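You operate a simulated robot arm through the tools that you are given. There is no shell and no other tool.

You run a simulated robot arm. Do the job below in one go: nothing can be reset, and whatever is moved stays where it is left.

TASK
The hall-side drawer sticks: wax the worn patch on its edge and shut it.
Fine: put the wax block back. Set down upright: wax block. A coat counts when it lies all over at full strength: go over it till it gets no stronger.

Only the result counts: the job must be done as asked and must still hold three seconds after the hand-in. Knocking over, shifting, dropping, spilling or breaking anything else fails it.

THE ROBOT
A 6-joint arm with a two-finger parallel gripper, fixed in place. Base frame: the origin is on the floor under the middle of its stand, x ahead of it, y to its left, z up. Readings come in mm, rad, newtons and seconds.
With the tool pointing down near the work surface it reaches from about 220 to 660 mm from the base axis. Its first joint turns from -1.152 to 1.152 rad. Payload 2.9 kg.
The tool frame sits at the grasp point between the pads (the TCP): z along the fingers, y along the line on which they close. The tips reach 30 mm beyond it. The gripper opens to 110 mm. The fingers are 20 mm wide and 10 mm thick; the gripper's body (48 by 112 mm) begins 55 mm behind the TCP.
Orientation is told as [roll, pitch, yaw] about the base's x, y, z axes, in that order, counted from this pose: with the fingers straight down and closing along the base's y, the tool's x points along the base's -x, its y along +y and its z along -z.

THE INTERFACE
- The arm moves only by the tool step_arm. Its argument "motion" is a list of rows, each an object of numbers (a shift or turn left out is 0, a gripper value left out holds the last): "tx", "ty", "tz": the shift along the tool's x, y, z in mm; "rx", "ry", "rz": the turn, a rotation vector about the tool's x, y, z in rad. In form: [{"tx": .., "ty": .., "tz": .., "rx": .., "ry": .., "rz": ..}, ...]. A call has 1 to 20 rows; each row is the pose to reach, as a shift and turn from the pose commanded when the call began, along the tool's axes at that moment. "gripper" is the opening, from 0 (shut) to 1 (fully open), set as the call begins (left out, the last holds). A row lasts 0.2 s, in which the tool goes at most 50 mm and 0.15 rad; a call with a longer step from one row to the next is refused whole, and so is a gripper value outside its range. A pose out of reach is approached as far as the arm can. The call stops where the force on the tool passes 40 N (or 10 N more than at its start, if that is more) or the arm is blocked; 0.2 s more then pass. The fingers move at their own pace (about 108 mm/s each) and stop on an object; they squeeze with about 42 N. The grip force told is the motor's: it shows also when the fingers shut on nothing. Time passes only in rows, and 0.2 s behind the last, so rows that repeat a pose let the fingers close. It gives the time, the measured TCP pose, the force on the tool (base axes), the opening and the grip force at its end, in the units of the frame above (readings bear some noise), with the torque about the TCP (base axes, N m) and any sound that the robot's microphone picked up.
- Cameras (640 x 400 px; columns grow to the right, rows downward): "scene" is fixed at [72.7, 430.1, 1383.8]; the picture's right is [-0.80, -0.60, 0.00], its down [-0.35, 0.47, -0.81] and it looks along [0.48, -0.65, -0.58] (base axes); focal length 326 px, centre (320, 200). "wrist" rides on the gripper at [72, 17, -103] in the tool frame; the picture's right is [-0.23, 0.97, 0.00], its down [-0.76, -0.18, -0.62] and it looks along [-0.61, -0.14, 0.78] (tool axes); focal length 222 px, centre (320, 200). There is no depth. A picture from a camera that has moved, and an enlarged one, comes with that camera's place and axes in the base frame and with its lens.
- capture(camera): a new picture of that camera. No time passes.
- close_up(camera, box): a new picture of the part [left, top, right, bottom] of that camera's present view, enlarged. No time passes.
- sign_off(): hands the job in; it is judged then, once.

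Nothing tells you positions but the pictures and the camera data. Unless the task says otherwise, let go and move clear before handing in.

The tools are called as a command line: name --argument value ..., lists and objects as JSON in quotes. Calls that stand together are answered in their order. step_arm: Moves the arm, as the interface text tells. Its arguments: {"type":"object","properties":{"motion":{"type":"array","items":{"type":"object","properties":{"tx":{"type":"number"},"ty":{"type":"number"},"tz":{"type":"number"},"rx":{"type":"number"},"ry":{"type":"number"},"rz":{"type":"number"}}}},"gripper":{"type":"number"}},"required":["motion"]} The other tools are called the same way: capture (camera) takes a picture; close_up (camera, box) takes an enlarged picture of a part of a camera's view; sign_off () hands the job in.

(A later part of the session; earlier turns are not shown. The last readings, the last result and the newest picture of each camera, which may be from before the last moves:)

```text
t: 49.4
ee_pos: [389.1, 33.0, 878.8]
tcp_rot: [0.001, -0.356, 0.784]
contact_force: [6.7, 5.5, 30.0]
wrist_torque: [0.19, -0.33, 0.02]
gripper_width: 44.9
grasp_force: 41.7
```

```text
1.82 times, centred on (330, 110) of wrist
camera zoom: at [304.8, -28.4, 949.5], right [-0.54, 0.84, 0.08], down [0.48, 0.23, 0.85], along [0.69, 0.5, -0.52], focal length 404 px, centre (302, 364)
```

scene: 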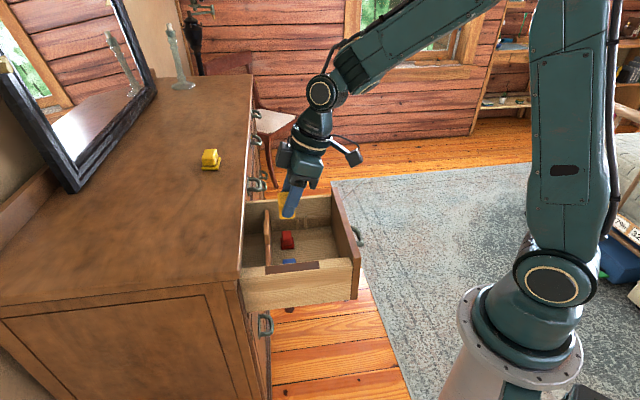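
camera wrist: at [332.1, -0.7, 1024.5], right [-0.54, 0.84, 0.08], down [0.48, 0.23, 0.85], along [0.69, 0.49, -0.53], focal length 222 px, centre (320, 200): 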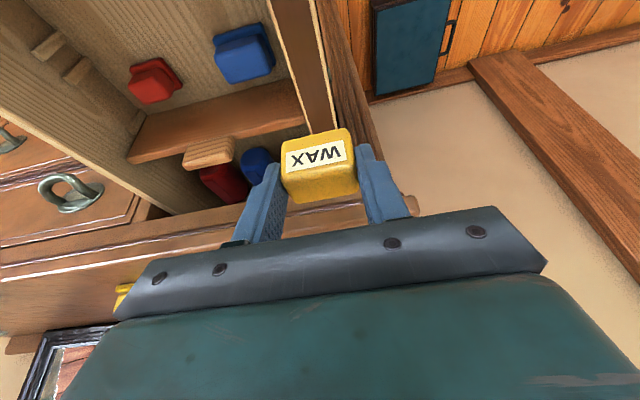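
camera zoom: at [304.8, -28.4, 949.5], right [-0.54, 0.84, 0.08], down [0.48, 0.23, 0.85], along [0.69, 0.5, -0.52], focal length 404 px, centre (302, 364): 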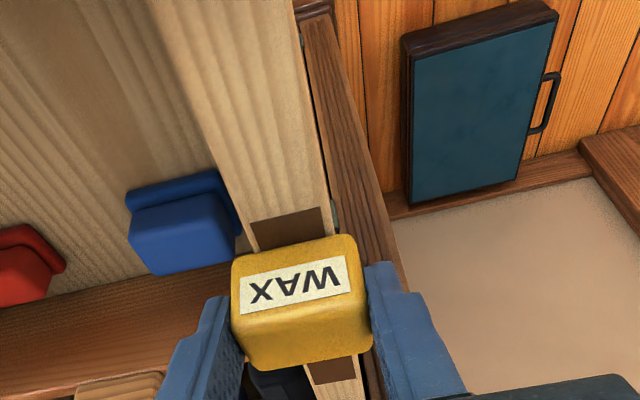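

close_up --camera "scene" --box '[270, 240, 310, 275]'

step_arm --motion '[{"tx": -0.3, "tz": -0.9}, {"tx": -0.3, "tz": -0.9}]'

close_up --camera "scene" --box '[270, 240, 310, 275]'

```text
11.43 times, centred on (290, 258) of scene
camera zoom: at [72.4, 430.2, 1383.7], right [-0.8, -0.6, 0.0], down [-0.35, 0.47, -0.81], along [0.48, -0.65, -0.58], focal length 3725 px, centre (663, -457)
```

zoom: 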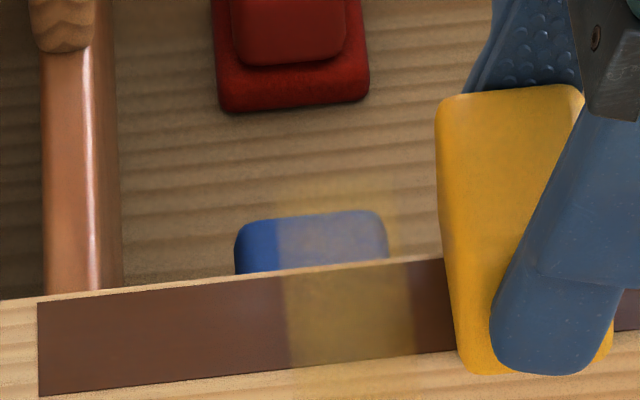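

```text
t: 50.0
ee_pos: [388.4, 31.1, 877.8]
tcp_rot: [0.004, -0.348, 0.784]
contact_force: [7.0, 2.0, 17.4]
wrist_torque: [0.06, -0.42, 0.01]
gripper_width: 45.2
grasp_force: 42.0
```

```text
11.43 times, centred on (290, 258) of scene
camera zoom: at [72.6, 430.1, 1383.8], right [-0.8, -0.6, 0.0], down [-0.35, 0.47, -0.81], along [0.48, -0.65, -0.58], focal length 3725 px, centre (663, -457)
```

zoom: 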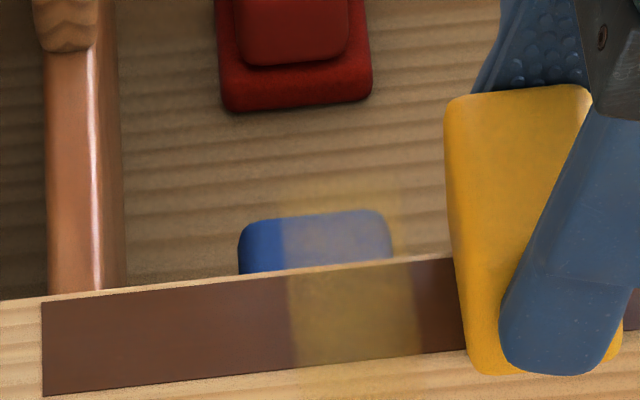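

A yellowish coat has started where I first pressed, in what looks like one of five cells along the strip. I'll keep rubbing with slow strokes and check how the coat builds.

step_arm --motion '[{"tx": 4.1, "tz": -1.65}, {"tx": 8.2, "tz": -3.3}, {"tx": 12.3, "tz": -4.95}, {"tx": 16.4, "tz": -6.6}]'

step_arm --motion '[{"tx": -4.1, "tz": 1.65}, {"tx": -8.2, "tz": 3.3}, {"tx": -12.3, "tz": 4.95}, {"tx": -16.4, "tz": 6.6}, {"tx": -20.5, "tz": 8.25}, {"tx": -24.6, "tz": 9.9}, {"tx": -28.7, "tz": 11.55}, {"tx": -32.8, "tz": 13.2}]'

close_up --camera "scene" --box '[260, 230, 315, 285]'

close_up --camera "wrist" --box '[240, 0, 420, 220]'

```text
t: 51.0
ee_pos: [375.2, 19.3, 878.3]
tcp_rot: [0.005, -0.349, 0.784]
contact_force: [0.9, 1.5, 4.7]
wrist_torque: [0.03, -0.1, 0.04]
gripper_width: 45.1
grasp_force: 42.2
```

```text
t: 52.8
ee_pos: [400.7, 43.4, 876.8]
tcp_rot: [0.003, -0.351, 0.785]
contact_force: [-2.2, -1.9, 6.7]
wrist_torque: [-0.12, 0.03, -0.07]
gripper_width: 44.9
grasp_force: 41.7
```

```text
7.27 times, centred on (288, 258) of scene
camera zoom: at [72.5, 430.0, 1383.8], right [-0.8, -0.6, 0.0], down [-0.35, 0.47, -0.81], along [0.48, -0.65, -0.58], focal length 2370 px, centre (556, -218)
```

zoom: 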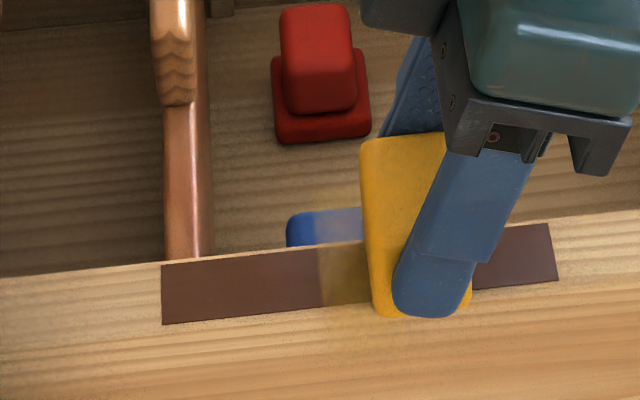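

```text
1.82 times, centred on (330, 110) of wrist
camera zoom: at [316.3, -16.7, 950.0], right [-0.54, 0.84, 0.08], down [0.48, 0.23, 0.85], along [0.69, 0.49, -0.53], focal length 404 px, centre (302, 364)
```

zoom: 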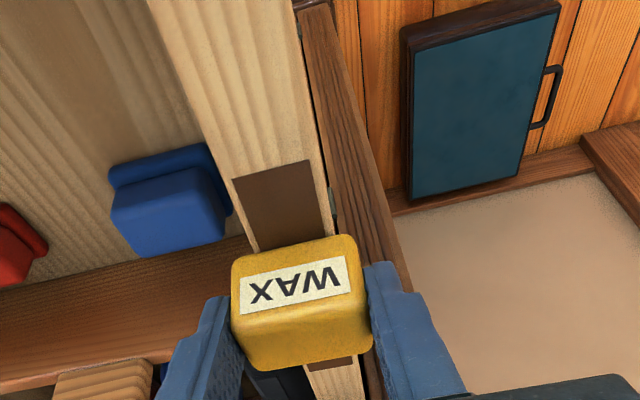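

step_arm --motion '[{"tx": 0.17, "tz": 0.47}]'

step_arm --motion '[{"tx": 1.9, "tz": -0.75}, {"tx": 3.8, "tz": -1.5}, {"tx": 5.6, "tz": -2.25}, {"tx": 7.5, "tz": -3.0}]'

close_up --camera "scene" --box '[260, 230, 315, 285]'

```text
t: 53.2
ee_pos: [400.8, 45.4, 877.3]
tcp_rot: [0.001, -0.352, 0.783]
contact_force: [-1.2, -3.5, 12.1]
wrist_torque: [-0.2, 0.05, -0.01]
gripper_width: 44.8
grasp_force: 42.1
```

```text
t: 54.2
ee_pos: [394.8, 39.3, 877.6]
tcp_rot: [0.005, -0.352, 0.785]
contact_force: [2.3, 1.7, 8.6]
wrist_torque: [0.06, -0.17, 0.05]
gripper_width: 44.9
grasp_force: 42.5
```

```text
7.27 times, centred on (288, 258) of scene
camera zoom: at [72.6, 430.1, 1383.8], right [-0.8, -0.6, 0.0], down [-0.35, 0.47, -0.81], along [0.48, -0.65, -0.58], focal length 2370 px, centre (556, -218)
```

zoom: 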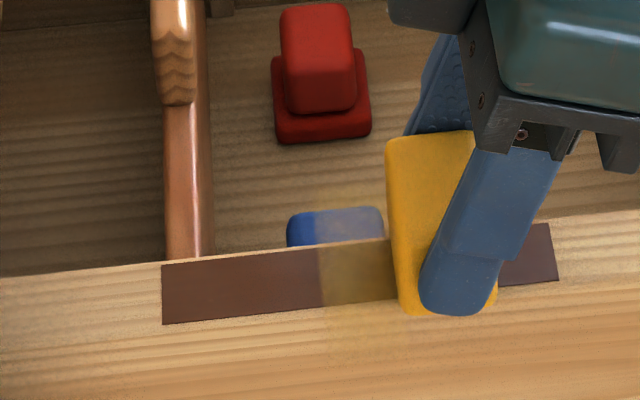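

step_arm --motion '[{"tx": -4.17, "tz": 1.68}, {"tx": -8.35, "tz": 3.37}, {"tx": -12.52, "tz": 5.05}, {"tx": -16.7, "tz": 6.73}, {"tx": -20.87, "tz": 8.41}, {"tx": -25.04, "tz": 10.1}, {"tx": -29.2, "tz": 11.78}, {"tx": -33.4, "tz": 13.46}]'

close_up --camera "scene" --box '[260, 230, 315, 285]'

```text
t: 56.0
ee_pos: [422.2, 63.7, 876.4]
tcp_rot: [0.002, -0.355, 0.786]
contact_force: [-5.0, -3.3, 36.9]
wrist_torque: [-0.16, 0.18, 0.0]
gripper_width: 44.8
grasp_force: 42.1
```

```text
7.27 times, centred on (288, 258) of scene
camera zoom: at [72.0, 429.9, 1383.9], right [-0.8, -0.6, 0.0], down [-0.35, 0.47, -0.81], along [0.48, -0.65, -0.58], focal length 2370 px, centre (556, -218)
```

zoom: 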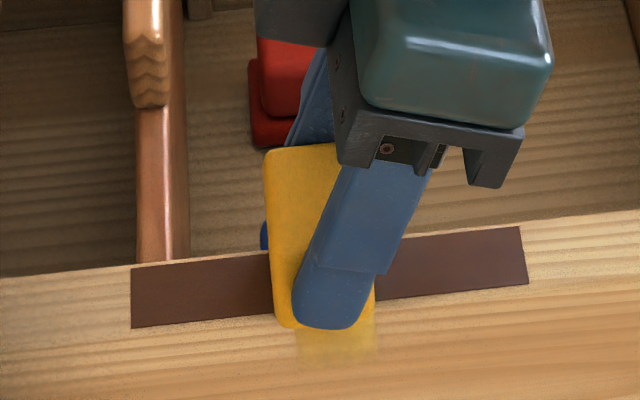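

close_up --camera "scene" --box '[285, 240, 325, 275]'

close_up --camera "wrist" --box '[260, 20, 380, 140]'

```text
11.43 times, centred on (305, 258) of scene
camera zoom: at [72.0, 429.9, 1383.9], right [-0.8, -0.6, 0.0], down [-0.35, 0.47, -0.81], along [0.48, -0.65, -0.58], focal length 3725 px, centre (491, -457)
```

zoom: 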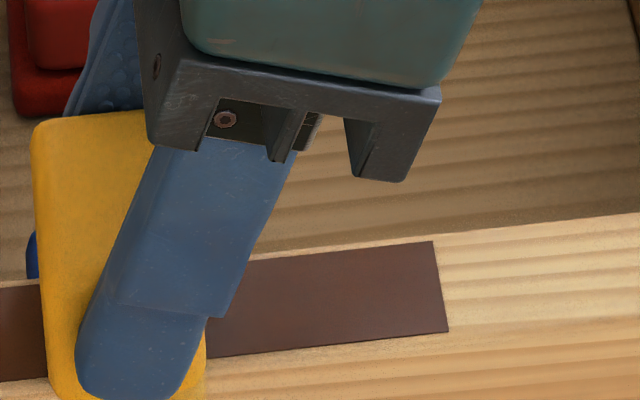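

```text
3.33 times, centred on (320, 80) of wrist
camera zoom: at [336.8, 3.3, 949.1], right [-0.54, 0.84, 0.08], down [0.48, 0.23, 0.85], along [0.69, 0.5, -0.52], focal length 740 px, centre (320, 600)
```

zoom: 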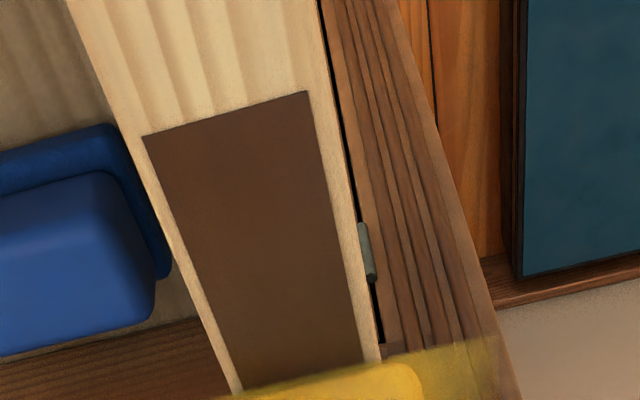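

The drawer shifted inward about 9 mm under the hard sliding push, so I must press more lightly or rub across the slide direction instead. I'll lift off, move to the neighbouring section, and rub crosswise there.

step_arm --motion '[{"tx": -1.4, "tz": -3.8}, {"tx": -1.4, "tz": -3.8}]'

step_arm --motion '[{"tx": 7.7, "tz": -2.8}, {"tx": 15.5, "tz": -5.6}, {"tx": 23.2, "tz": -8.5}]'

close_up --camera "scene" --box '[260, 230, 315, 285]'

```text
t: 56.6
ee_pos: [419.2, 64.1, 880.2]
tcp_rot: [0.007, -0.349, 0.784]
contact_force: [0.1, 0.2, -0.3]
wrist_torque: [0.01, 0.02, -0.04]
gripper_width: 44.8
grasp_force: 42.4
```

```text
t: 57.4
ee_pos: [402.3, 46.4, 880.9]
tcp_rot: [0.004, -0.35, 0.784]
contact_force: [0.2, 0.1, 0.1]
wrist_torque: [-0.02, 0.0, 0.0]
gripper_width: 45.2
grasp_force: 42.1
```

```text
7.27 times, centred on (288, 258) of scene
camera zoom: at [72.7, 430.1, 1383.8], right [-0.8, -0.6, 0.0], down [-0.35, 0.47, -0.81], along [0.48, -0.65, -0.58], focal length 2370 px, centre (556, -218)
```

zoom: 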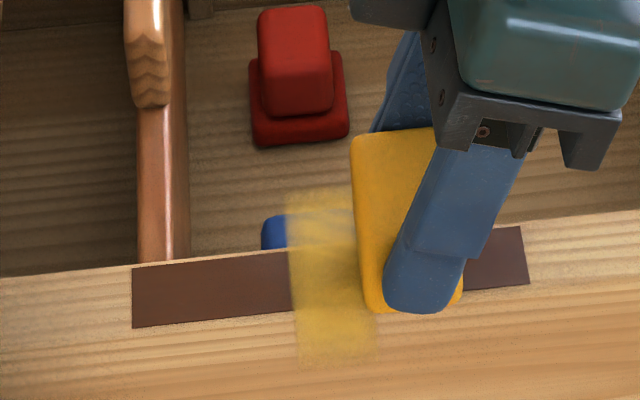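

step_arm --motion '[{"tx": 0.35, "tz": 0.94}, {"tx": 0.62, "tz": 1.7}]'

```text
t: 58.0
ee_pos: [403.0, 45.2, 879.3]
tcp_rot: [0.004, -0.349, 0.785]
contact_force: [-0.6, 0.9, -0.2]
wrist_torque: [-0.02, -0.02, 0.02]
gripper_width: 44.9
grasp_force: 41.2
```

step_arm --motion '[{"tx": 0.17, "tz": 0.47}, {"tx": 0.34, "tz": 0.94}]'

```text
t: 58.6
ee_pos: [403.2, 46.6, 877.3]
tcp_rot: [0.003, -0.351, 0.783]
contact_force: [-0.2, -0.8, -1.2]
wrist_torque: [-0.01, -0.02, 0.02]
gripper_width: 45.2
grasp_force: 41.8
```

step_arm --motion '[{"tx": 0.17, "tz": 0.47}, {"tx": 0.34, "tz": 0.94}]'

```text
t: 59.2
ee_pos: [404.2, 47.2, 877.5]
tcp_rot: [0.003, -0.352, 0.785]
contact_force: [-6.8, -4.7, 22.4]
wrist_torque: [-0.22, 0.15, -0.04]
gripper_width: 44.9
grasp_force: 42.3
```

Contact is now 22 N on the second section. I'll rub crosswise ±5 mm and check the coat.

step_arm --motion '[{"ty": 2.5}, {"ty": 5}, {"ty": 2.5}, {"ty": 0}, {"ty": -2.5}, {"ty": -5}, {"ty": -2.5}, {"ty": 0}]'

close_up --camera "scene" --box '[260, 230, 315, 285]'

close_up --camera "wrist" --box '[240, 0, 420, 220]'

```text
t: 61.0
ee_pos: [402.7, 44.9, 875.3]
tcp_rot: [0.0, -0.351, 0.782]
contact_force: [6.5, -3.3, 18.9]
wrist_torque: [-0.08, -0.25, -0.01]
gripper_width: 45.1
grasp_force: 41.8
```

```text
7.27 times, centred on (288, 258) of scene
camera zoom: at [72.6, 429.9, 1383.8], right [-0.8, -0.6, 0.0], down [-0.35, 0.47, -0.81], along [0.48, -0.65, -0.58], focal length 2370 px, centre (556, -218)
```

zoom: 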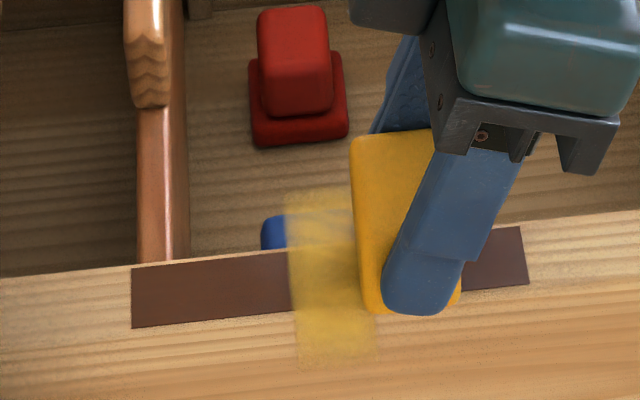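

```text
1.82 times, centred on (330, 110) of wrist
camera zoom: at [319.3, -15.5, 949.4], right [-0.54, 0.84, 0.08], down [0.48, 0.23, 0.85], along [0.7, 0.49, -0.53], focal length 404 px, centre (302, 364)
```

zoom: 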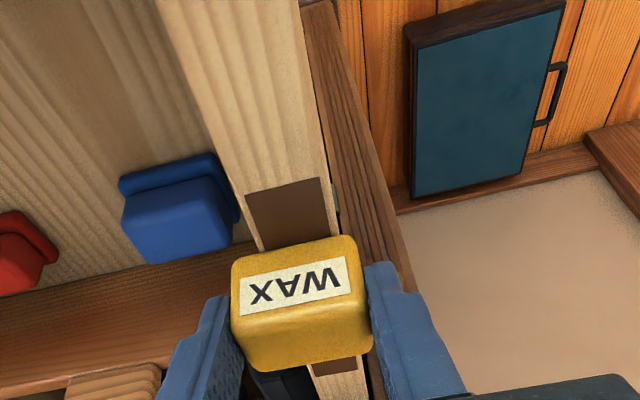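

The coat looks odd: a yellow band crosses the middle of the patch, wider than the wall. I'll lift away and look from above to see how the coat lies.

step_arm --motion '[{"tx": -3.4, "tz": -9.4}, {"tx": -10.3, "tz": -28}, {"tx": -20.6, "tz": -56}, {"tx": -34, "tz": -94}]'

step_arm --motion '[{"tx": -30, "ty": -15, "tz": 10}, {"tx": -60, "ty": -30, "tz": 21}, {"tx": -70, "ty": -45, "tz": 26}]'

capture --camera "wrist"

close_up --camera "wrist" --box '[240, 0, 420, 130]'

close_up --camera "scene" --box '[250, 225, 330, 295]'

```text
t: 62.0
ee_pos: [403.2, 46.8, 976.7]
tcp_rot: [0.006, -0.35, 0.782]
contact_force: [0.3, 0.7, 0.2]
wrist_torque: [0.04, -0.01, 0.01]
gripper_width: 44.9
grasp_force: 42.1
```

```text
t: 62.8
ee_pos: [485.2, 65.0, 975.4]
tcp_rot: [0.005, -0.35, 0.783]
contact_force: [0.8, 0.5, -0.2]
wrist_torque: [0.01, 0.0, 0.01]
gripper_width: 45.2
grasp_force: 41.9
```

```text
taken
camera wrist: at [401.6, 5.2, 1048.0], right [-0.54, 0.84, 0.08], down [0.48, 0.23, 0.85], along [0.69, 0.49, -0.53], focal length 222 px, centre (320, 200)
```

wrist: 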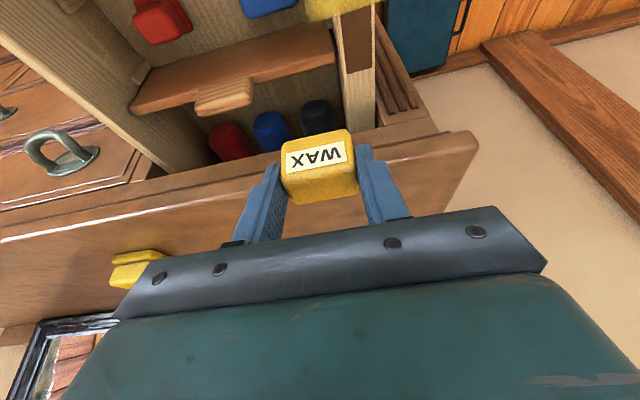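

```text
3.08 times, centred on (330, 65) of wrist
camera zoom: at [401.6, 5.2, 1048.0], right [-0.54, 0.84, 0.08], down [0.48, 0.23, 0.85], along [0.69, 0.49, -0.53], focal length 684 px, centre (289, 615)
```

zoom: 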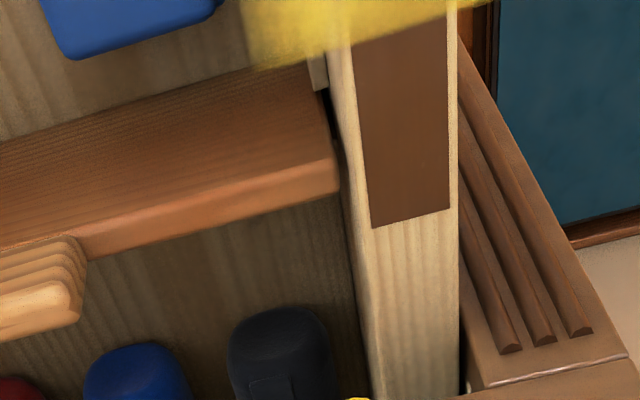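

```text
5.71 times, centred on (290, 260) of scene
camera zoom: at [72.7, 430.1, 1383.8], right [-0.8, -0.6, 0.0], down [-0.35, 0.47, -0.81], along [0.48, -0.65, -0.58], focal length 1862 px, centre (491, -143)
```

zoom: 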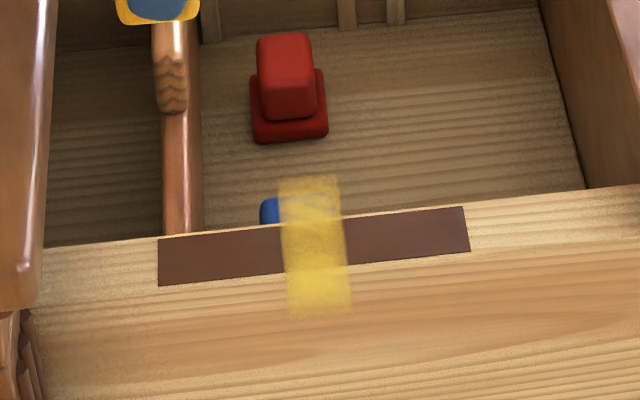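

The band is a 25 × 75 mm overlay fixed at the patch centre that strengthens as I rub. To learn how it grows, I'll rub the far end of the patch near the dresser and compare.

step_arm --motion '[{"tx": 3, "ty": 15, "tz": -1}, {"tx": 6, "ty": 30, "tz": -2}, {"tx": 8.5, "ty": 45, "tz": -3}]'

step_arm --motion '[{"tx": 8.6, "tz": 23.5}, {"tx": 17.2, "tz": 47}, {"tx": 25.7, "tz": 70.5}, {"tx": 31.9, "tz": 87.4}]'

close_up --camera "scene" --box '[250, 225, 330, 295]'

close_up --camera "wrist" --box '[240, 0, 420, 220]'

```text
t: 63.6
ee_pos: [447.1, 93.0, 976.3]
tcp_rot: [0.004, -0.351, 0.786]
contact_force: [0.0, 0.4, -0.7]
wrist_torque: [0.0, -0.01, -0.01]
gripper_width: 45.0
grasp_force: 42.4
```

```text
t: 64.6
ee_pos: [448.7, 94.0, 884.6]
tcp_rot: [0.003, -0.349, 0.786]
contact_force: [-0.2, -0.3, -0.3]
wrist_torque: [0.03, -0.05, 0.0]
gripper_width: 45.0
grasp_force: 42.0
```

```text
5.71 times, centred on (290, 260) of scene
camera zoom: at [72.7, 430.1, 1383.8], right [-0.8, -0.6, 0.0], down [-0.35, 0.47, -0.81], along [0.48, -0.65, -0.58], focal length 1862 px, centre (491, -143)
```

zoom: 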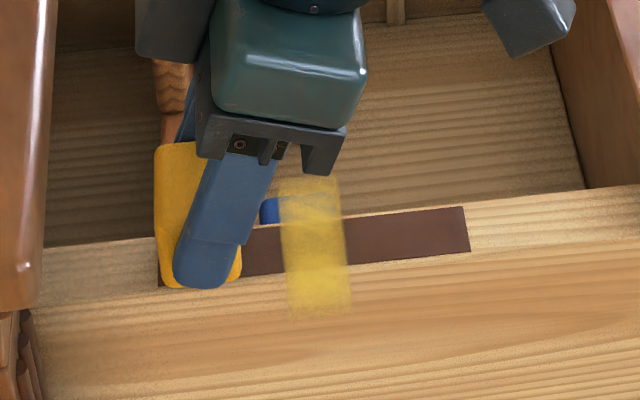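

```text
1.82 times, centred on (330, 110) of wrist
camera zoom: at [364.8, 32.7, 956.8], right [-0.54, 0.84, 0.08], down [0.48, 0.23, 0.85], along [0.69, 0.49, -0.53], focal length 404 px, centre (302, 364)
```

zoom: 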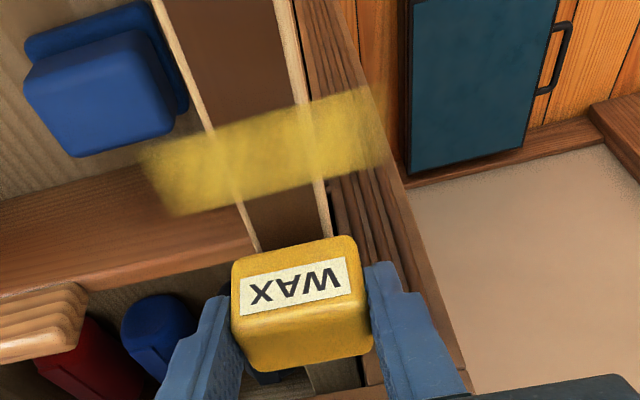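

step_arm --motion '[{"tx": 1, "tz": 2.8}, {"tx": 1.9, "tz": 5.2}]'

```text
t: 65.2
ee_pos: [449.5, 94.5, 878.5]
tcp_rot: [0.005, -0.352, 0.783]
contact_force: [0.6, -0.4, 0.0]
wrist_torque: [0.02, -0.02, 0.01]
gripper_width: 45.3
grasp_force: 41.7
```

step_arm --motion '[{"tx": 0.17, "tz": 0.47}, {"tx": 0.34, "tz": 0.94}]'

```text
t: 65.8
ee_pos: [449.2, 93.0, 877.7]
tcp_rot: [0.003, -0.35, 0.784]
contact_force: [0.6, 0.3, 0.6]
wrist_torque: [-0.03, -0.01, -0.01]
gripper_width: 44.6
grasp_force: 41.5
```

step_arm --motion '[{"tx": 0.17, "tz": 0.47}, {"tx": 0.34, "tz": 0.94}]'

```text
t: 66.4
ee_pos: [450.1, 93.6, 877.7]
tcp_rot: [0.005, -0.352, 0.785]
contact_force: [-3.1, 0.0, 17.6]
wrist_torque: [-0.14, 0.05, 0.0]
gripper_width: 45.1
grasp_force: 41.8
```

step_arm --motion '[{"ty": 3}, {"ty": 6}, {"ty": 3}, {"ty": 0}, {"ty": -3}, {"ty": -6}, {"ty": -3}, {"ty": 0}, {"ty": 3}, {"ty": 6}, {"ty": 3}, {"ty": 0}, {"ty": -3}, {"ty": -6}, {"ty": -3}, {"ty": 0}]'

close_up --camera "wrist" --box '[240, 0, 420, 220]'

close_up --camera "scene" --box '[250, 225, 330, 295]'

```text
t: 69.8
ee_pos: [451.6, 91.1, 877.8]
tcp_rot: [-0.002, -0.352, 0.781]
contact_force: [8.1, -4.4, 23.9]
wrist_torque: [-0.03, -0.21, -0.04]
gripper_width: 45.0
grasp_force: 41.7
```

```text
1.82 times, centred on (330, 110) of wrist
camera zoom: at [365.6, 30.3, 948.6], right [-0.54, 0.84, 0.08], down [0.48, 0.23, 0.85], along [0.7, 0.49, -0.52], focal length 404 px, centre (302, 364)
```

zoom: 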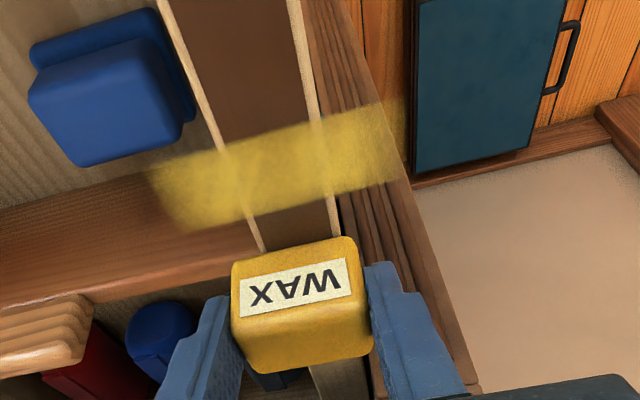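

```text
5.71 times, centred on (290, 260) of scene
camera zoom: at [72.5, 429.9, 1383.8], right [-0.8, -0.6, 0.0], down [-0.35, 0.47, -0.81], along [0.48, -0.65, -0.58], focal length 1862 px, centre (491, -143)
```

zoom: 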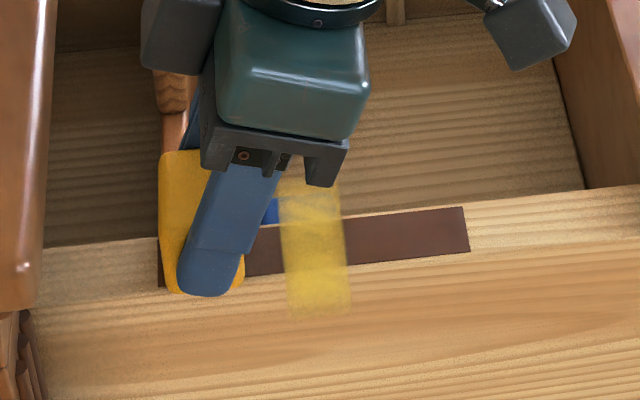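

Rubbing the end section changed nothing in the band. I'll lift, check that end, then go back to the centre with an inward offset to see whether the band grows there.

step_arm --motion '[{"tx": -1.7, "tz": -4.7}, {"tx": -5.2, "tz": -14.1}]'

step_arm --motion '[{"tx": 12.5, "ty": -7, "tz": -4.6}, {"tx": 25, "ty": -13, "tz": -9.1}, {"tx": 37.6, "ty": -20, "tz": -13.7}]'

close_up --camera "scene" --box '[250, 225, 330, 295]'

close_up --camera "wrist" --box '[240, 0, 420, 220]'

```text
t: 70.4
ee_pos: [448.0, 91.8, 890.4]
tcp_rot: [0.006, -0.347, 0.784]
contact_force: [-0.4, 0.3, 0.2]
wrist_torque: [-0.02, 0.01, 0.01]
gripper_width: 45.0
grasp_force: 42.1
```

```text
t: 71.2
ee_pos: [434.6, 49.3, 889.3]
tcp_rot: [0.004, -0.35, 0.782]
contact_force: [-0.7, 0.4, -0.2]
wrist_torque: [-0.03, 0.02, 0.0]
gripper_width: 45.2
grasp_force: 42.1
```

```text
5.71 times, centred on (290, 260) of scene
camera zoom: at [72.7, 430.1, 1383.8], right [-0.8, -0.6, 0.0], down [-0.35, 0.47, -0.81], along [0.48, -0.65, -0.58], focal length 1862 px, centre (491, -143)
```

zoom: 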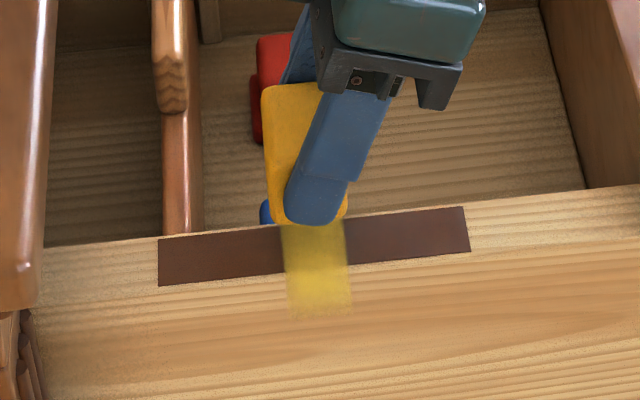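

```text
1.82 times, centred on (330, 110) of wrist
camera zoom: at [349.5, -11.1, 962.0], right [-0.54, 0.84, 0.08], down [0.48, 0.23, 0.85], along [0.69, 0.49, -0.53], focal length 404 px, centre (302, 364)
```

zoom: 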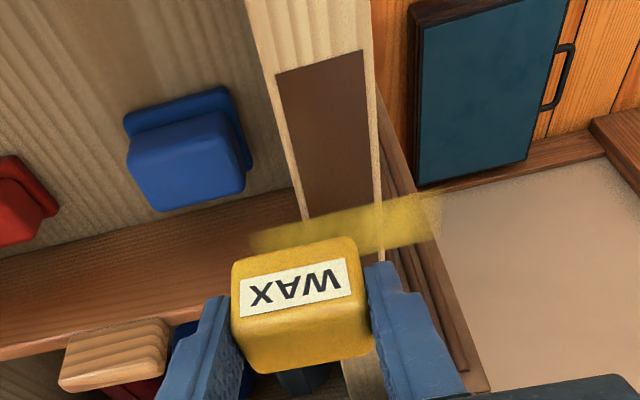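

step_arm --motion '[{"tx": 1.7, "tz": 4.7}, {"tx": 3.4, "tz": 9.4}]'

step_arm --motion '[{"tx": 0.2, "tz": 0.5}, {"tx": 0.34, "tz": 0.94}]'

```text
t: 71.8
ee_pos: [434.4, 50.6, 879.9]
tcp_rot: [0.005, -0.351, 0.786]
contact_force: [0.0, -0.8, -0.9]
wrist_torque: [-0.01, -0.02, 0.0]
gripper_width: 45.1
grasp_force: 41.3
```

```text
t: 72.4
ee_pos: [433.4, 50.6, 879.1]
tcp_rot: [0.002, -0.351, 0.787]
contact_force: [-0.4, -0.1, -0.8]
wrist_torque: [0.0, -0.02, -0.03]
gripper_width: 45.0
grasp_force: 42.1
```

step_arm --motion '[{"tx": 0.2, "tz": 0.5}, {"tx": 0.34, "tz": 0.94}]'

```text
t: 73.0
ee_pos: [434.9, 50.8, 878.0]
tcp_rot: [0.003, -0.35, 0.782]
contact_force: [0.5, -0.5, -0.4]
wrist_torque: [-0.01, -0.02, 0.03]
gripper_width: 44.7
grasp_force: 42.4
```

step_arm --motion '[{"tx": 0.2, "tz": 0.5}, {"tx": 0.34, "tz": 0.94}]'

```text
t: 73.6
ee_pos: [436.3, 49.5, 877.0]
tcp_rot: [0.003, -0.348, 0.786]
contact_force: [0.1, -0.3, 0.2]
wrist_torque: [0.03, 0.0, -0.02]
gripper_width: 45.1
grasp_force: 41.9
```

step_arm --motion '[{"tx": 0.2, "tz": 0.5}, {"tx": 0.34, "tz": 0.94}]'

```text
t: 74.2
ee_pos: [435.8, 50.6, 877.1]
tcp_rot: [0.003, -0.349, 0.785]
contact_force: [-1.5, -0.1, 0.8]
wrist_torque: [-0.02, 0.08, -0.03]
gripper_width: 45.0
grasp_force: 42.0
```

step_arm --motion '[{"tx": 0.2, "tz": 0.56}, {"tx": 0.2, "tz": 0.56}]'

```text
t: 74.8
ee_pos: [436.1, 49.5, 875.7]
tcp_rot: [0.005, -0.35, 0.783]
contact_force: [-3.3, -1.2, 15.7]
wrist_torque: [0.06, 0.28, 0.08]
gripper_width: 45.1
grasp_force: 42.2
```

step_arm --motion '[{"ty": 2}, {"ty": 4}, {"ty": 2}, {"ty": 0}, {"ty": -2}, {"ty": -4}, {"ty": -2}, {"ty": 0}]'

close_up --camera "scene" --box '[250, 225, 330, 295]'

step_arm --motion '[{"tx": -3, "tz": -8.4}, {"tx": -12, "tz": -33}, {"tx": -22, "tz": -60}]'

close_up --camera "scene" --box '[250, 225, 330, 295]'

close_up --camera "wrist" --box '[240, 0, 420, 220]'

```text
t: 76.6
ee_pos: [436.4, 47.6, 878.2]
tcp_rot: [0.0, -0.352, 0.783]
contact_force: [4.3, -4.4, 13.4]
wrist_torque: [0.0, -0.05, 0.0]
gripper_width: 45.0
grasp_force: 42.0
```

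```text
5.71 times, centred on (290, 260) of scene
camera zoom: at [72.6, 429.9, 1383.8], right [-0.8, -0.6, 0.0], down [-0.35, 0.47, -0.81], along [0.48, -0.65, -0.58], focal length 1862 px, centre (491, -143)
```

zoom: 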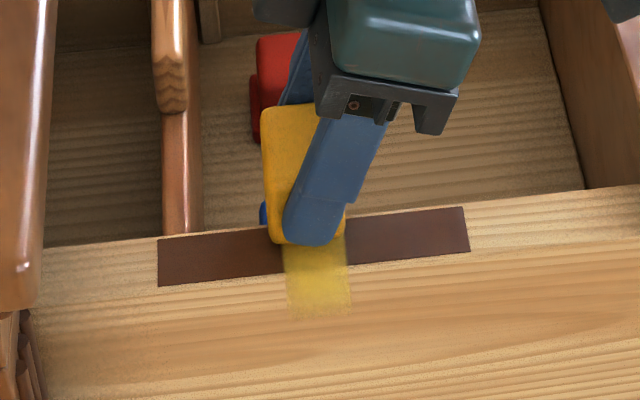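

```text
t: 77.4
ee_pos: [435.7, 51.0, 940.0]
tcp_rot: [0.005, -0.35, 0.784]
contact_force: [-0.1, 0.4, 0.1]
wrist_torque: [-0.05, 0.01, 0.01]
gripper_width: 45.2
grasp_force: 41.9
```

```text
5.71 times, centred on (290, 260) of scene
camera zoom: at [72.7, 430.1, 1383.8], right [-0.8, -0.6, 0.0], down [-0.35, 0.47, -0.81], along [0.48, -0.65, -0.58], focal length 1862 px, centre (491, -143)
```

zoom: 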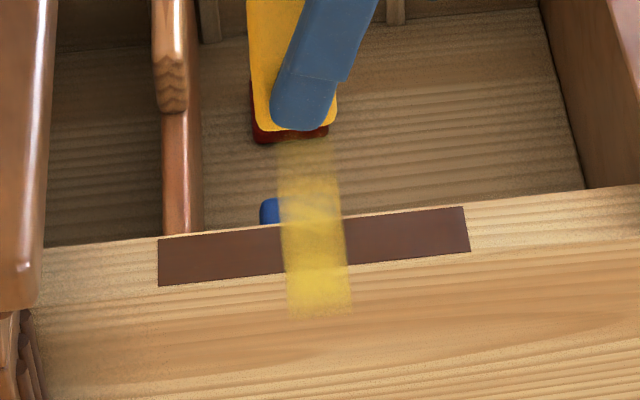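

```text
1.82 times, centred on (330, 110) of wrist
camera zoom: at [350.9, -9.9, 1011.8], right [-0.54, 0.84, 0.08], down [0.48, 0.23, 0.84], along [0.69, 0.49, -0.53], focal length 404 px, centre (302, 364)
```

zoom: 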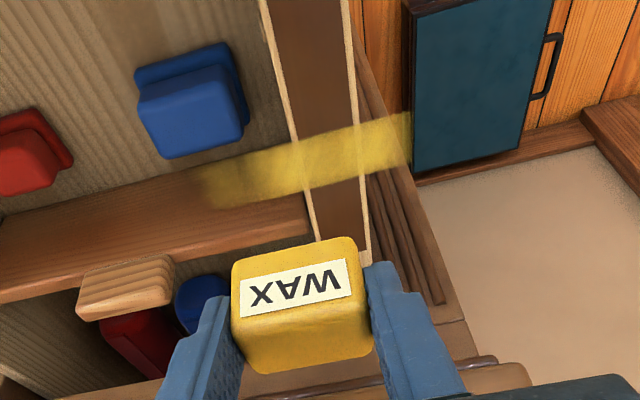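

That settles it: with the inward offset the band grew inward. So the coat registers along a strip running across the wall (about 121 mm along the dresser's width, 25 mm along the slide), centred on the patch. I'll rub back and forth across that direction at the patch's centre.

step_arm --motion '[{"tx": 5, "ty": 10, "tz": 14}, {"tx": 11, "ty": 20, "tz": 30}, {"tx": 17, "ty": 20, "tz": 46}, {"tx": 21, "ty": 20, "tz": 57.5}]'

step_arm --motion '[{"tx": 0.35, "tz": 0.94}]'

```text
t: 78.4
ee_pos: [420.7, 66.3, 877.6]
tcp_rot: [0.003, -0.35, 0.783]
contact_force: [0.7, -0.5, -0.7]
wrist_torque: [0.01, -0.01, -0.03]
gripper_width: 45.2
grasp_force: 41.8
```

```text
t: 78.8
ee_pos: [420.7, 64.9, 877.2]
tcp_rot: [0.002, -0.349, 0.783]
contact_force: [0.5, 0.7, -0.8]
wrist_torque: [0.02, 0.03, 0.03]
gripper_width: 45.1
grasp_force: 41.8
```

step_arm --motion '[{"tx": 0.2, "tz": 0.56}]'

step_arm --motion '[{"tx": 0.17, "tz": 0.47}]'

```text
t: 79.2
ee_pos: [421.4, 64.4, 877.1]
tcp_rot: [0.004, -0.351, 0.783]
contact_force: [-0.7, 0.5, 1.1]
wrist_torque: [-0.03, 0.04, 0.02]
gripper_width: 44.9
grasp_force: 42.3
```

```text
t: 79.6
ee_pos: [422.5, 65.3, 876.5]
tcp_rot: [0.003, -0.351, 0.784]
contact_force: [-1.1, -1.8, 4.9]
wrist_torque: [-0.12, 0.02, 0.02]
gripper_width: 45.0
grasp_force: 42.4
```

step_arm --motion '[{"tx": 0.14, "tz": 0.38}, {"tx": 0.14, "ty": 4, "tz": 0.38}, {"tx": 0.14, "ty": 8, "tz": 0.38}, {"tx": 0.14, "ty": 12, "tz": 0.38}, {"tx": 0.14, "ty": 16, "tz": 0.38}, {"tx": 0.14, "ty": 20, "tz": 0.38}, {"tx": 0.14, "ty": 24, "tz": 0.38}]'

close_up --camera "scene" --box '[250, 225, 330, 295]'

close_up --camera "wrist" --box '[240, 0, 420, 220]'

```text
t: 81.2
ee_pos: [403.3, 80.4, 877.6]
tcp_rot: [0.008, -0.348, 0.783]
contact_force: [0.6, 0.0, -0.9]
wrist_torque: [0.0, -0.04, 0.0]
gripper_width: 45.0
grasp_force: 42.1
```

```text
5.71 times, centred on (290, 260) of scene
camera zoom: at [72.7, 430.1, 1383.8], right [-0.8, -0.6, 0.0], down [-0.35, 0.47, -0.81], along [0.48, -0.65, -0.58], focal length 1862 px, centre (491, -143)
```

zoom: 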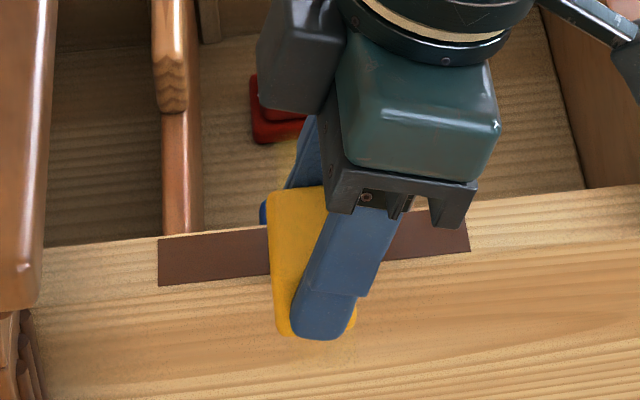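

```text
1.82 times, centred on (330, 110) of wrist
camera zoom: at [319.4, 20.6, 949.5], right [-0.54, 0.84, 0.08], down [0.49, 0.23, 0.84], along [0.69, 0.49, -0.53], focal length 404 px, centre (302, 364)
```

zoom: 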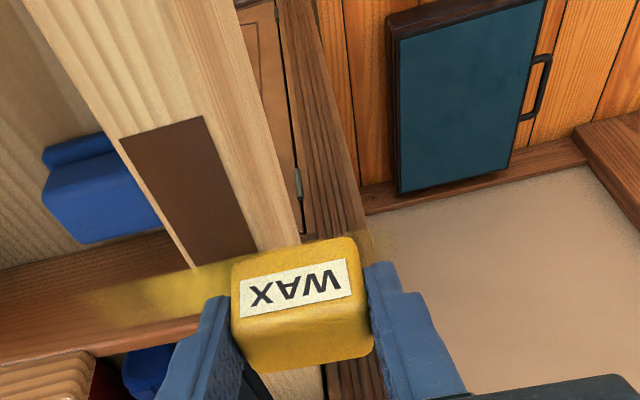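

step_arm --motion '[{"tx": 0.2, "tz": 0.56}]'

step_arm --motion '[{"tx": 0.2, "tz": 0.56}]'

```text
t: 81.6
ee_pos: [404.3, 81.7, 877.0]
tcp_rot: [0.007, -0.35, 0.781]
contact_force: [-1.3, -0.2, 1.9]
wrist_torque: [-0.05, 0.03, -0.05]
gripper_width: 45.1
grasp_force: 42.0
```

```text
t: 82.0
ee_pos: [402.4, 81.2, 876.3]
tcp_rot: [0.004, -0.353, 0.785]
contact_force: [-3.6, 0.7, 10.4]
wrist_torque: [-0.12, -0.01, -0.04]
gripper_width: 45.1
grasp_force: 42.2
```

Contact is restored at 10 N. I'll rub around this outward offset, then sweep all the way across to the inward offset.

step_arm --motion '[{"ty": 2}, {"ty": 4}, {"ty": 2}, {"ty": -2}, {"ty": 0}, {"ty": 3}, {"ty": 0}, {"ty": -3}, {"ty": 0}, {"ty": 3}]'

close_up --camera "scene" --box '[250, 225, 330, 295]'

close_up --camera "wrist" --box '[240, 0, 420, 220]'

```text
t: 83.8
ee_pos: [404.6, 83.2, 876.3]
tcp_rot: [0.008, -0.352, 0.786]
contact_force: [-0.6, -0.6, 7.6]
wrist_torque: [-0.15, 0.03, -0.05]
gripper_width: 44.9
grasp_force: 42.3
stopped in row 9: the force on the tool passed its limit at 42 N (the readings are from after the stop); the commanded pose is now the measured one
```

```text
5.71 times, centred on (290, 260) of scene
camera zoom: at [72.5, 430.0, 1383.8], right [-0.8, -0.6, 0.0], down [-0.35, 0.47, -0.81], along [0.48, -0.65, -0.58], focal length 1862 px, centre (491, -143)
```

zoom: 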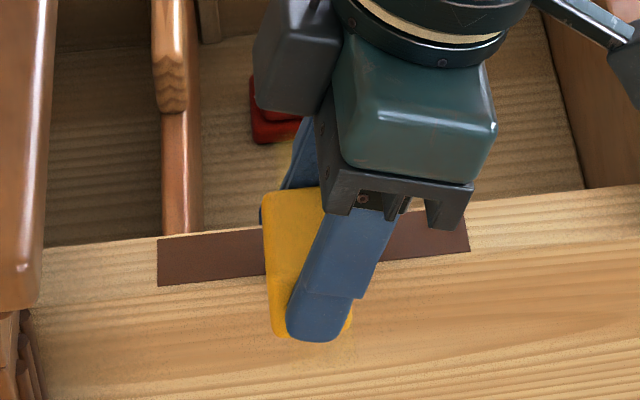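

```text
1.82 times, centred on (330, 110) of wrist
camera zoom: at [320.7, 21.0, 948.3], right [-0.54, 0.84, 0.09], down [0.48, 0.22, 0.85], along [0.69, 0.5, -0.53], focal length 404 px, centre (302, 364)
```

zoom: 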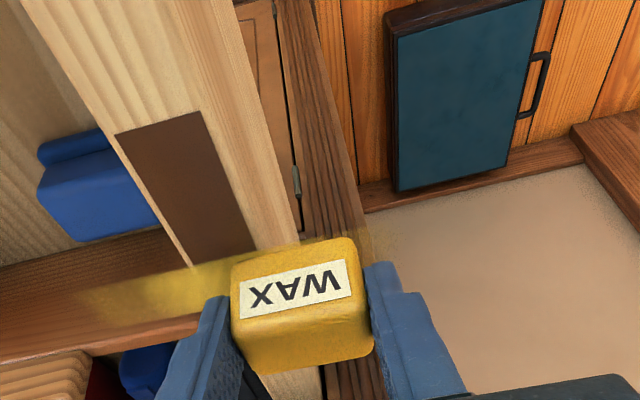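

step_arm --motion '[{"tx": -5, "tz": -14}, {"tx": -20, "ty": -10, "tz": -55}]'

close_up --camera "scene" --box '[250, 225, 330, 295]'

close_up --camera "wrist" --box '[240, 0, 420, 220]'

```text
t: 84.4
ee_pos: [412.1, 75.6, 935.4]
tcp_rot: [0.01, -0.353, 0.786]
contact_force: [-0.3, -0.6, -0.4]
wrist_torque: [-0.01, 0.0, -0.02]
gripper_width: 45.2
grasp_force: 42.7
```

```text
5.71 times, centred on (290, 260) of scene
camera zoom: at [72.7, 430.1, 1383.8], right [-0.8, -0.6, 0.0], down [-0.35, 0.47, -0.81], along [0.48, -0.65, -0.58], focal length 1862 px, centre (491, -143)
```

zoom: 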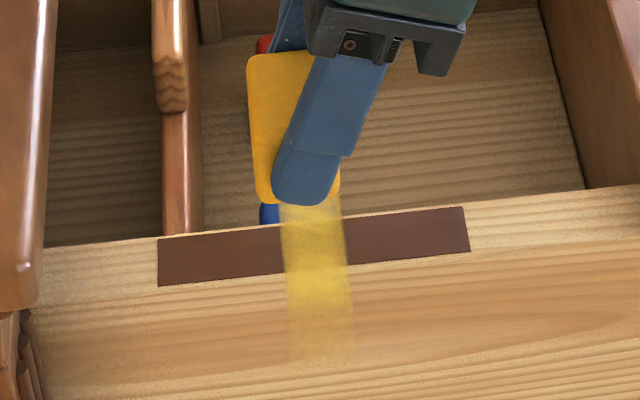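

```text
1.82 times, centred on (330, 110) of wrist
camera zoom: at [329.3, 13.5, 1007.0], right [-0.54, 0.84, 0.09], down [0.48, 0.22, 0.85], along [0.69, 0.5, -0.53], focal length 404 px, centre (302, 364)
```

zoom: 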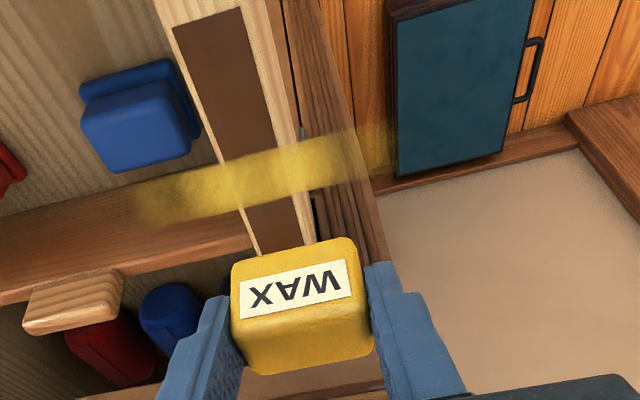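

All five sections along that strip now show coat: the end ones are faint and the middle is stronger. I'll keep rubbing each offset longer until it stops strengthening, starting with the outward one.

step_arm --motion '[{"tx": 5, "ty": 4, "tz": 14}, {"tx": 10, "ty": 8, "tz": 28}, {"tx": 15, "ty": 11, "tz": 42}, {"tx": 19.6, "ty": 11, "tz": 54.0}]'

step_arm --motion '[{"tx": 0.2, "tz": 0.56}]'

```text
t: 85.4
ee_pos: [403.8, 81.5, 877.0]
tcp_rot: [0.01, -0.352, 0.786]
contact_force: [0.5, 0.6, -0.9]
wrist_torque: [0.05, -0.03, -0.01]
gripper_width: 45.0
grasp_force: 42.4
```

```text
t: 85.8
ee_pos: [404.7, 83.4, 876.7]
tcp_rot: [0.008, -0.351, 0.787]
contact_force: [-1.6, -1.3, 5.3]
wrist_torque: [-0.14, 0.04, 0.02]
gripper_width: 44.9
grasp_force: 41.5
```

step_arm --motion '[{"tx": 0.1, "ty": 1.5, "tz": 0.3}, {"tx": 0.1, "ty": 3, "tz": 0.3}, {"tx": 0.1, "ty": 1.5, "tz": 0.3}, {"tx": 0.1, "ty": 0, "tz": 0.3}, {"tx": 0.1, "ty": -1.5, "tz": 0.3}, {"tx": 0.1, "ty": -3, "tz": 0.3}, {"tx": 0.1, "ty": -1.5, "tz": 0.3}, {"tx": 0.1, "ty": 0, "tz": 0.3}, {"tx": 0.1, "ty": 1.5, "tz": 0.3}, {"tx": 0.1, "ty": 3, "tz": 0.3}, {"tx": 0.1, "ty": 1.5, "tz": 0.3}, {"tx": 0.1, "ty": 0, "tz": 0.3}, {"tx": 0.1, "ty": -1.5, "tz": 0.3}, {"tx": 0.1, "ty": -3, "tz": 0.3}, {"tx": 0.1, "ty": -1.5, "tz": 0.3}, {"tx": 0.1, "ty": 0, "tz": 0.3}, {"tx": 0.1, "ty": 1.5, "tz": 0.3}, {"tx": 0.1, "ty": 3, "tz": 0.3}, {"tx": 0.1, "ty": 1.5, "tz": 0.3}, {"tx": 0.1, "ty": 0, "tz": 0.3}]'

close_up --camera "scene" --box '[250, 225, 330, 295]'

close_up --camera "wrist" --box '[240, 0, 420, 220]'

```text
t: 90.0
ee_pos: [403.6, 83.4, 875.7]
tcp_rot: [0.013, -0.352, 0.787]
contact_force: [-4.8, 2.2, 20.2]
wrist_torque: [-0.16, -0.09, -0.04]
gripper_width: 44.9
grasp_force: 41.5
```

```text
5.71 times, centred on (290, 260) of scene
camera zoom: at [72.2, 430.1, 1383.8], right [-0.8, -0.6, 0.0], down [-0.35, 0.47, -0.81], along [0.48, -0.65, -0.58], focal length 1862 px, centre (491, -143)
```

zoom: 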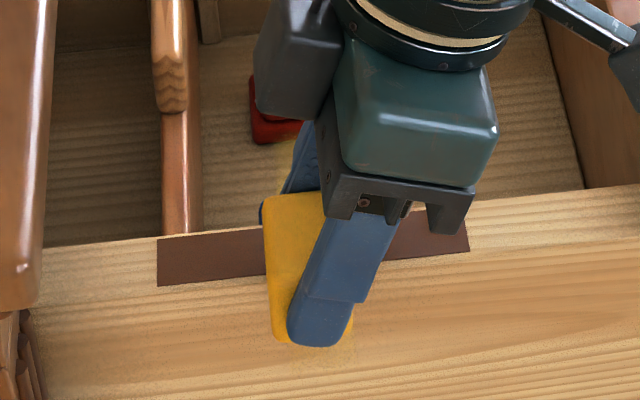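

```text
1.82 times, centred on (330, 110) of wrist
camera zoom: at [319.3, 22.1, 948.2], right [-0.54, 0.84, 0.09], down [0.48, 0.22, 0.85], along [0.69, 0.5, -0.53], focal length 404 px, centre (302, 364)
```

zoom: 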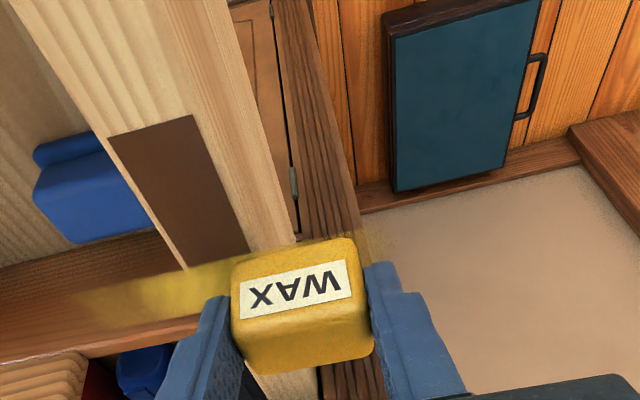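

step_arm --motion '[{"tx": -5, "tz": -14}, {"tx": -12, "ty": -20, "tz": -36}, {"tx": -20, "ty": -42, "tz": -55}]'

close_up --camera "scene" --box '[250, 225, 330, 295]'

close_up --camera "wrist" --box '[240, 0, 420, 220]'

```text
t: 90.8
ee_pos: [434.6, 53.4, 934.0]
tcp_rot: [0.009, -0.352, 0.786]
contact_force: [0.2, -0.6, -1.2]
wrist_torque: [0.01, -0.05, 0.02]
gripper_width: 45.2
grasp_force: 42.6
```

```text
5.71 times, centred on (290, 260) of scene
camera zoom: at [72.6, 430.1, 1383.8], right [-0.8, -0.6, 0.0], down [-0.35, 0.47, -0.81], along [0.48, -0.65, -0.58], focal length 1862 px, centre (491, -143)
```

zoom: 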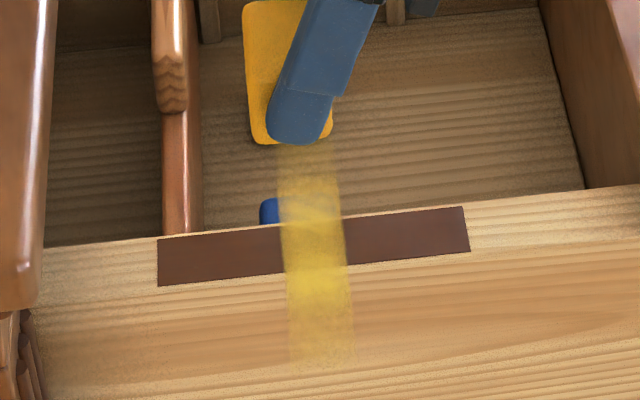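

```text
1.82 times, centred on (330, 110) of wrist
camera zoom: at [351.2, -8.0, 1006.2], right [-0.54, 0.84, 0.09], down [0.48, 0.22, 0.85], along [0.69, 0.5, -0.53], focal length 404 px, centre (302, 364)
```

zoom: 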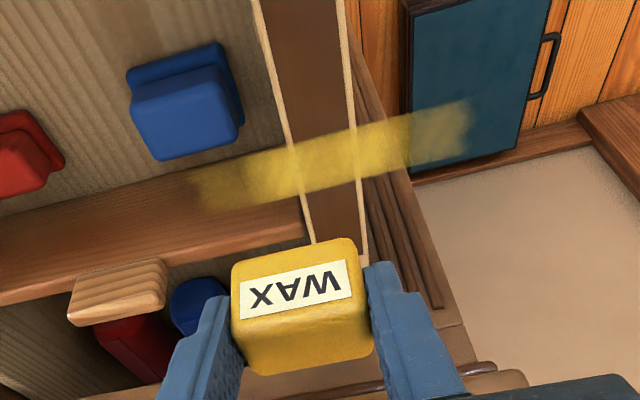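

The ends are strengthening. Next I'll do the inward offset for longer.

step_arm --motion '[{"tx": 5, "ty": -2, "tz": 14}, {"tx": 10, "ty": -4, "tz": 28}, {"tx": 15, "ty": -6, "tz": 42}, {"tx": 19.5, "ty": -6, "tz": 53.5}]'

step_arm --motion '[{"tx": 0.2, "tz": 0.56}]'

step_arm --motion '[{"tx": 0.15, "tz": 0.42}]'

```text
t: 91.8
ee_pos: [437.9, 50.3, 877.1]
tcp_rot: [0.01, -0.353, 0.785]
contact_force: [-0.2, 0.0, -0.3]
wrist_torque: [0.0, -0.01, -0.01]
gripper_width: 44.8
grasp_force: 41.8
```

```text
t: 92.2
ee_pos: [438.5, 50.6, 875.8]
tcp_rot: [0.009, -0.353, 0.787]
contact_force: [-0.4, -0.6, -0.3]
wrist_torque: [0.01, 0.0, -0.04]
gripper_width: 44.8
grasp_force: 41.6
```

```text
t: 92.6
ee_pos: [438.2, 50.1, 876.6]
tcp_rot: [0.008, -0.355, 0.788]
contact_force: [1.2, -0.2, 3.2]
wrist_torque: [0.04, 0.03, 0.01]
gripper_width: 44.8
grasp_force: 42.5
```

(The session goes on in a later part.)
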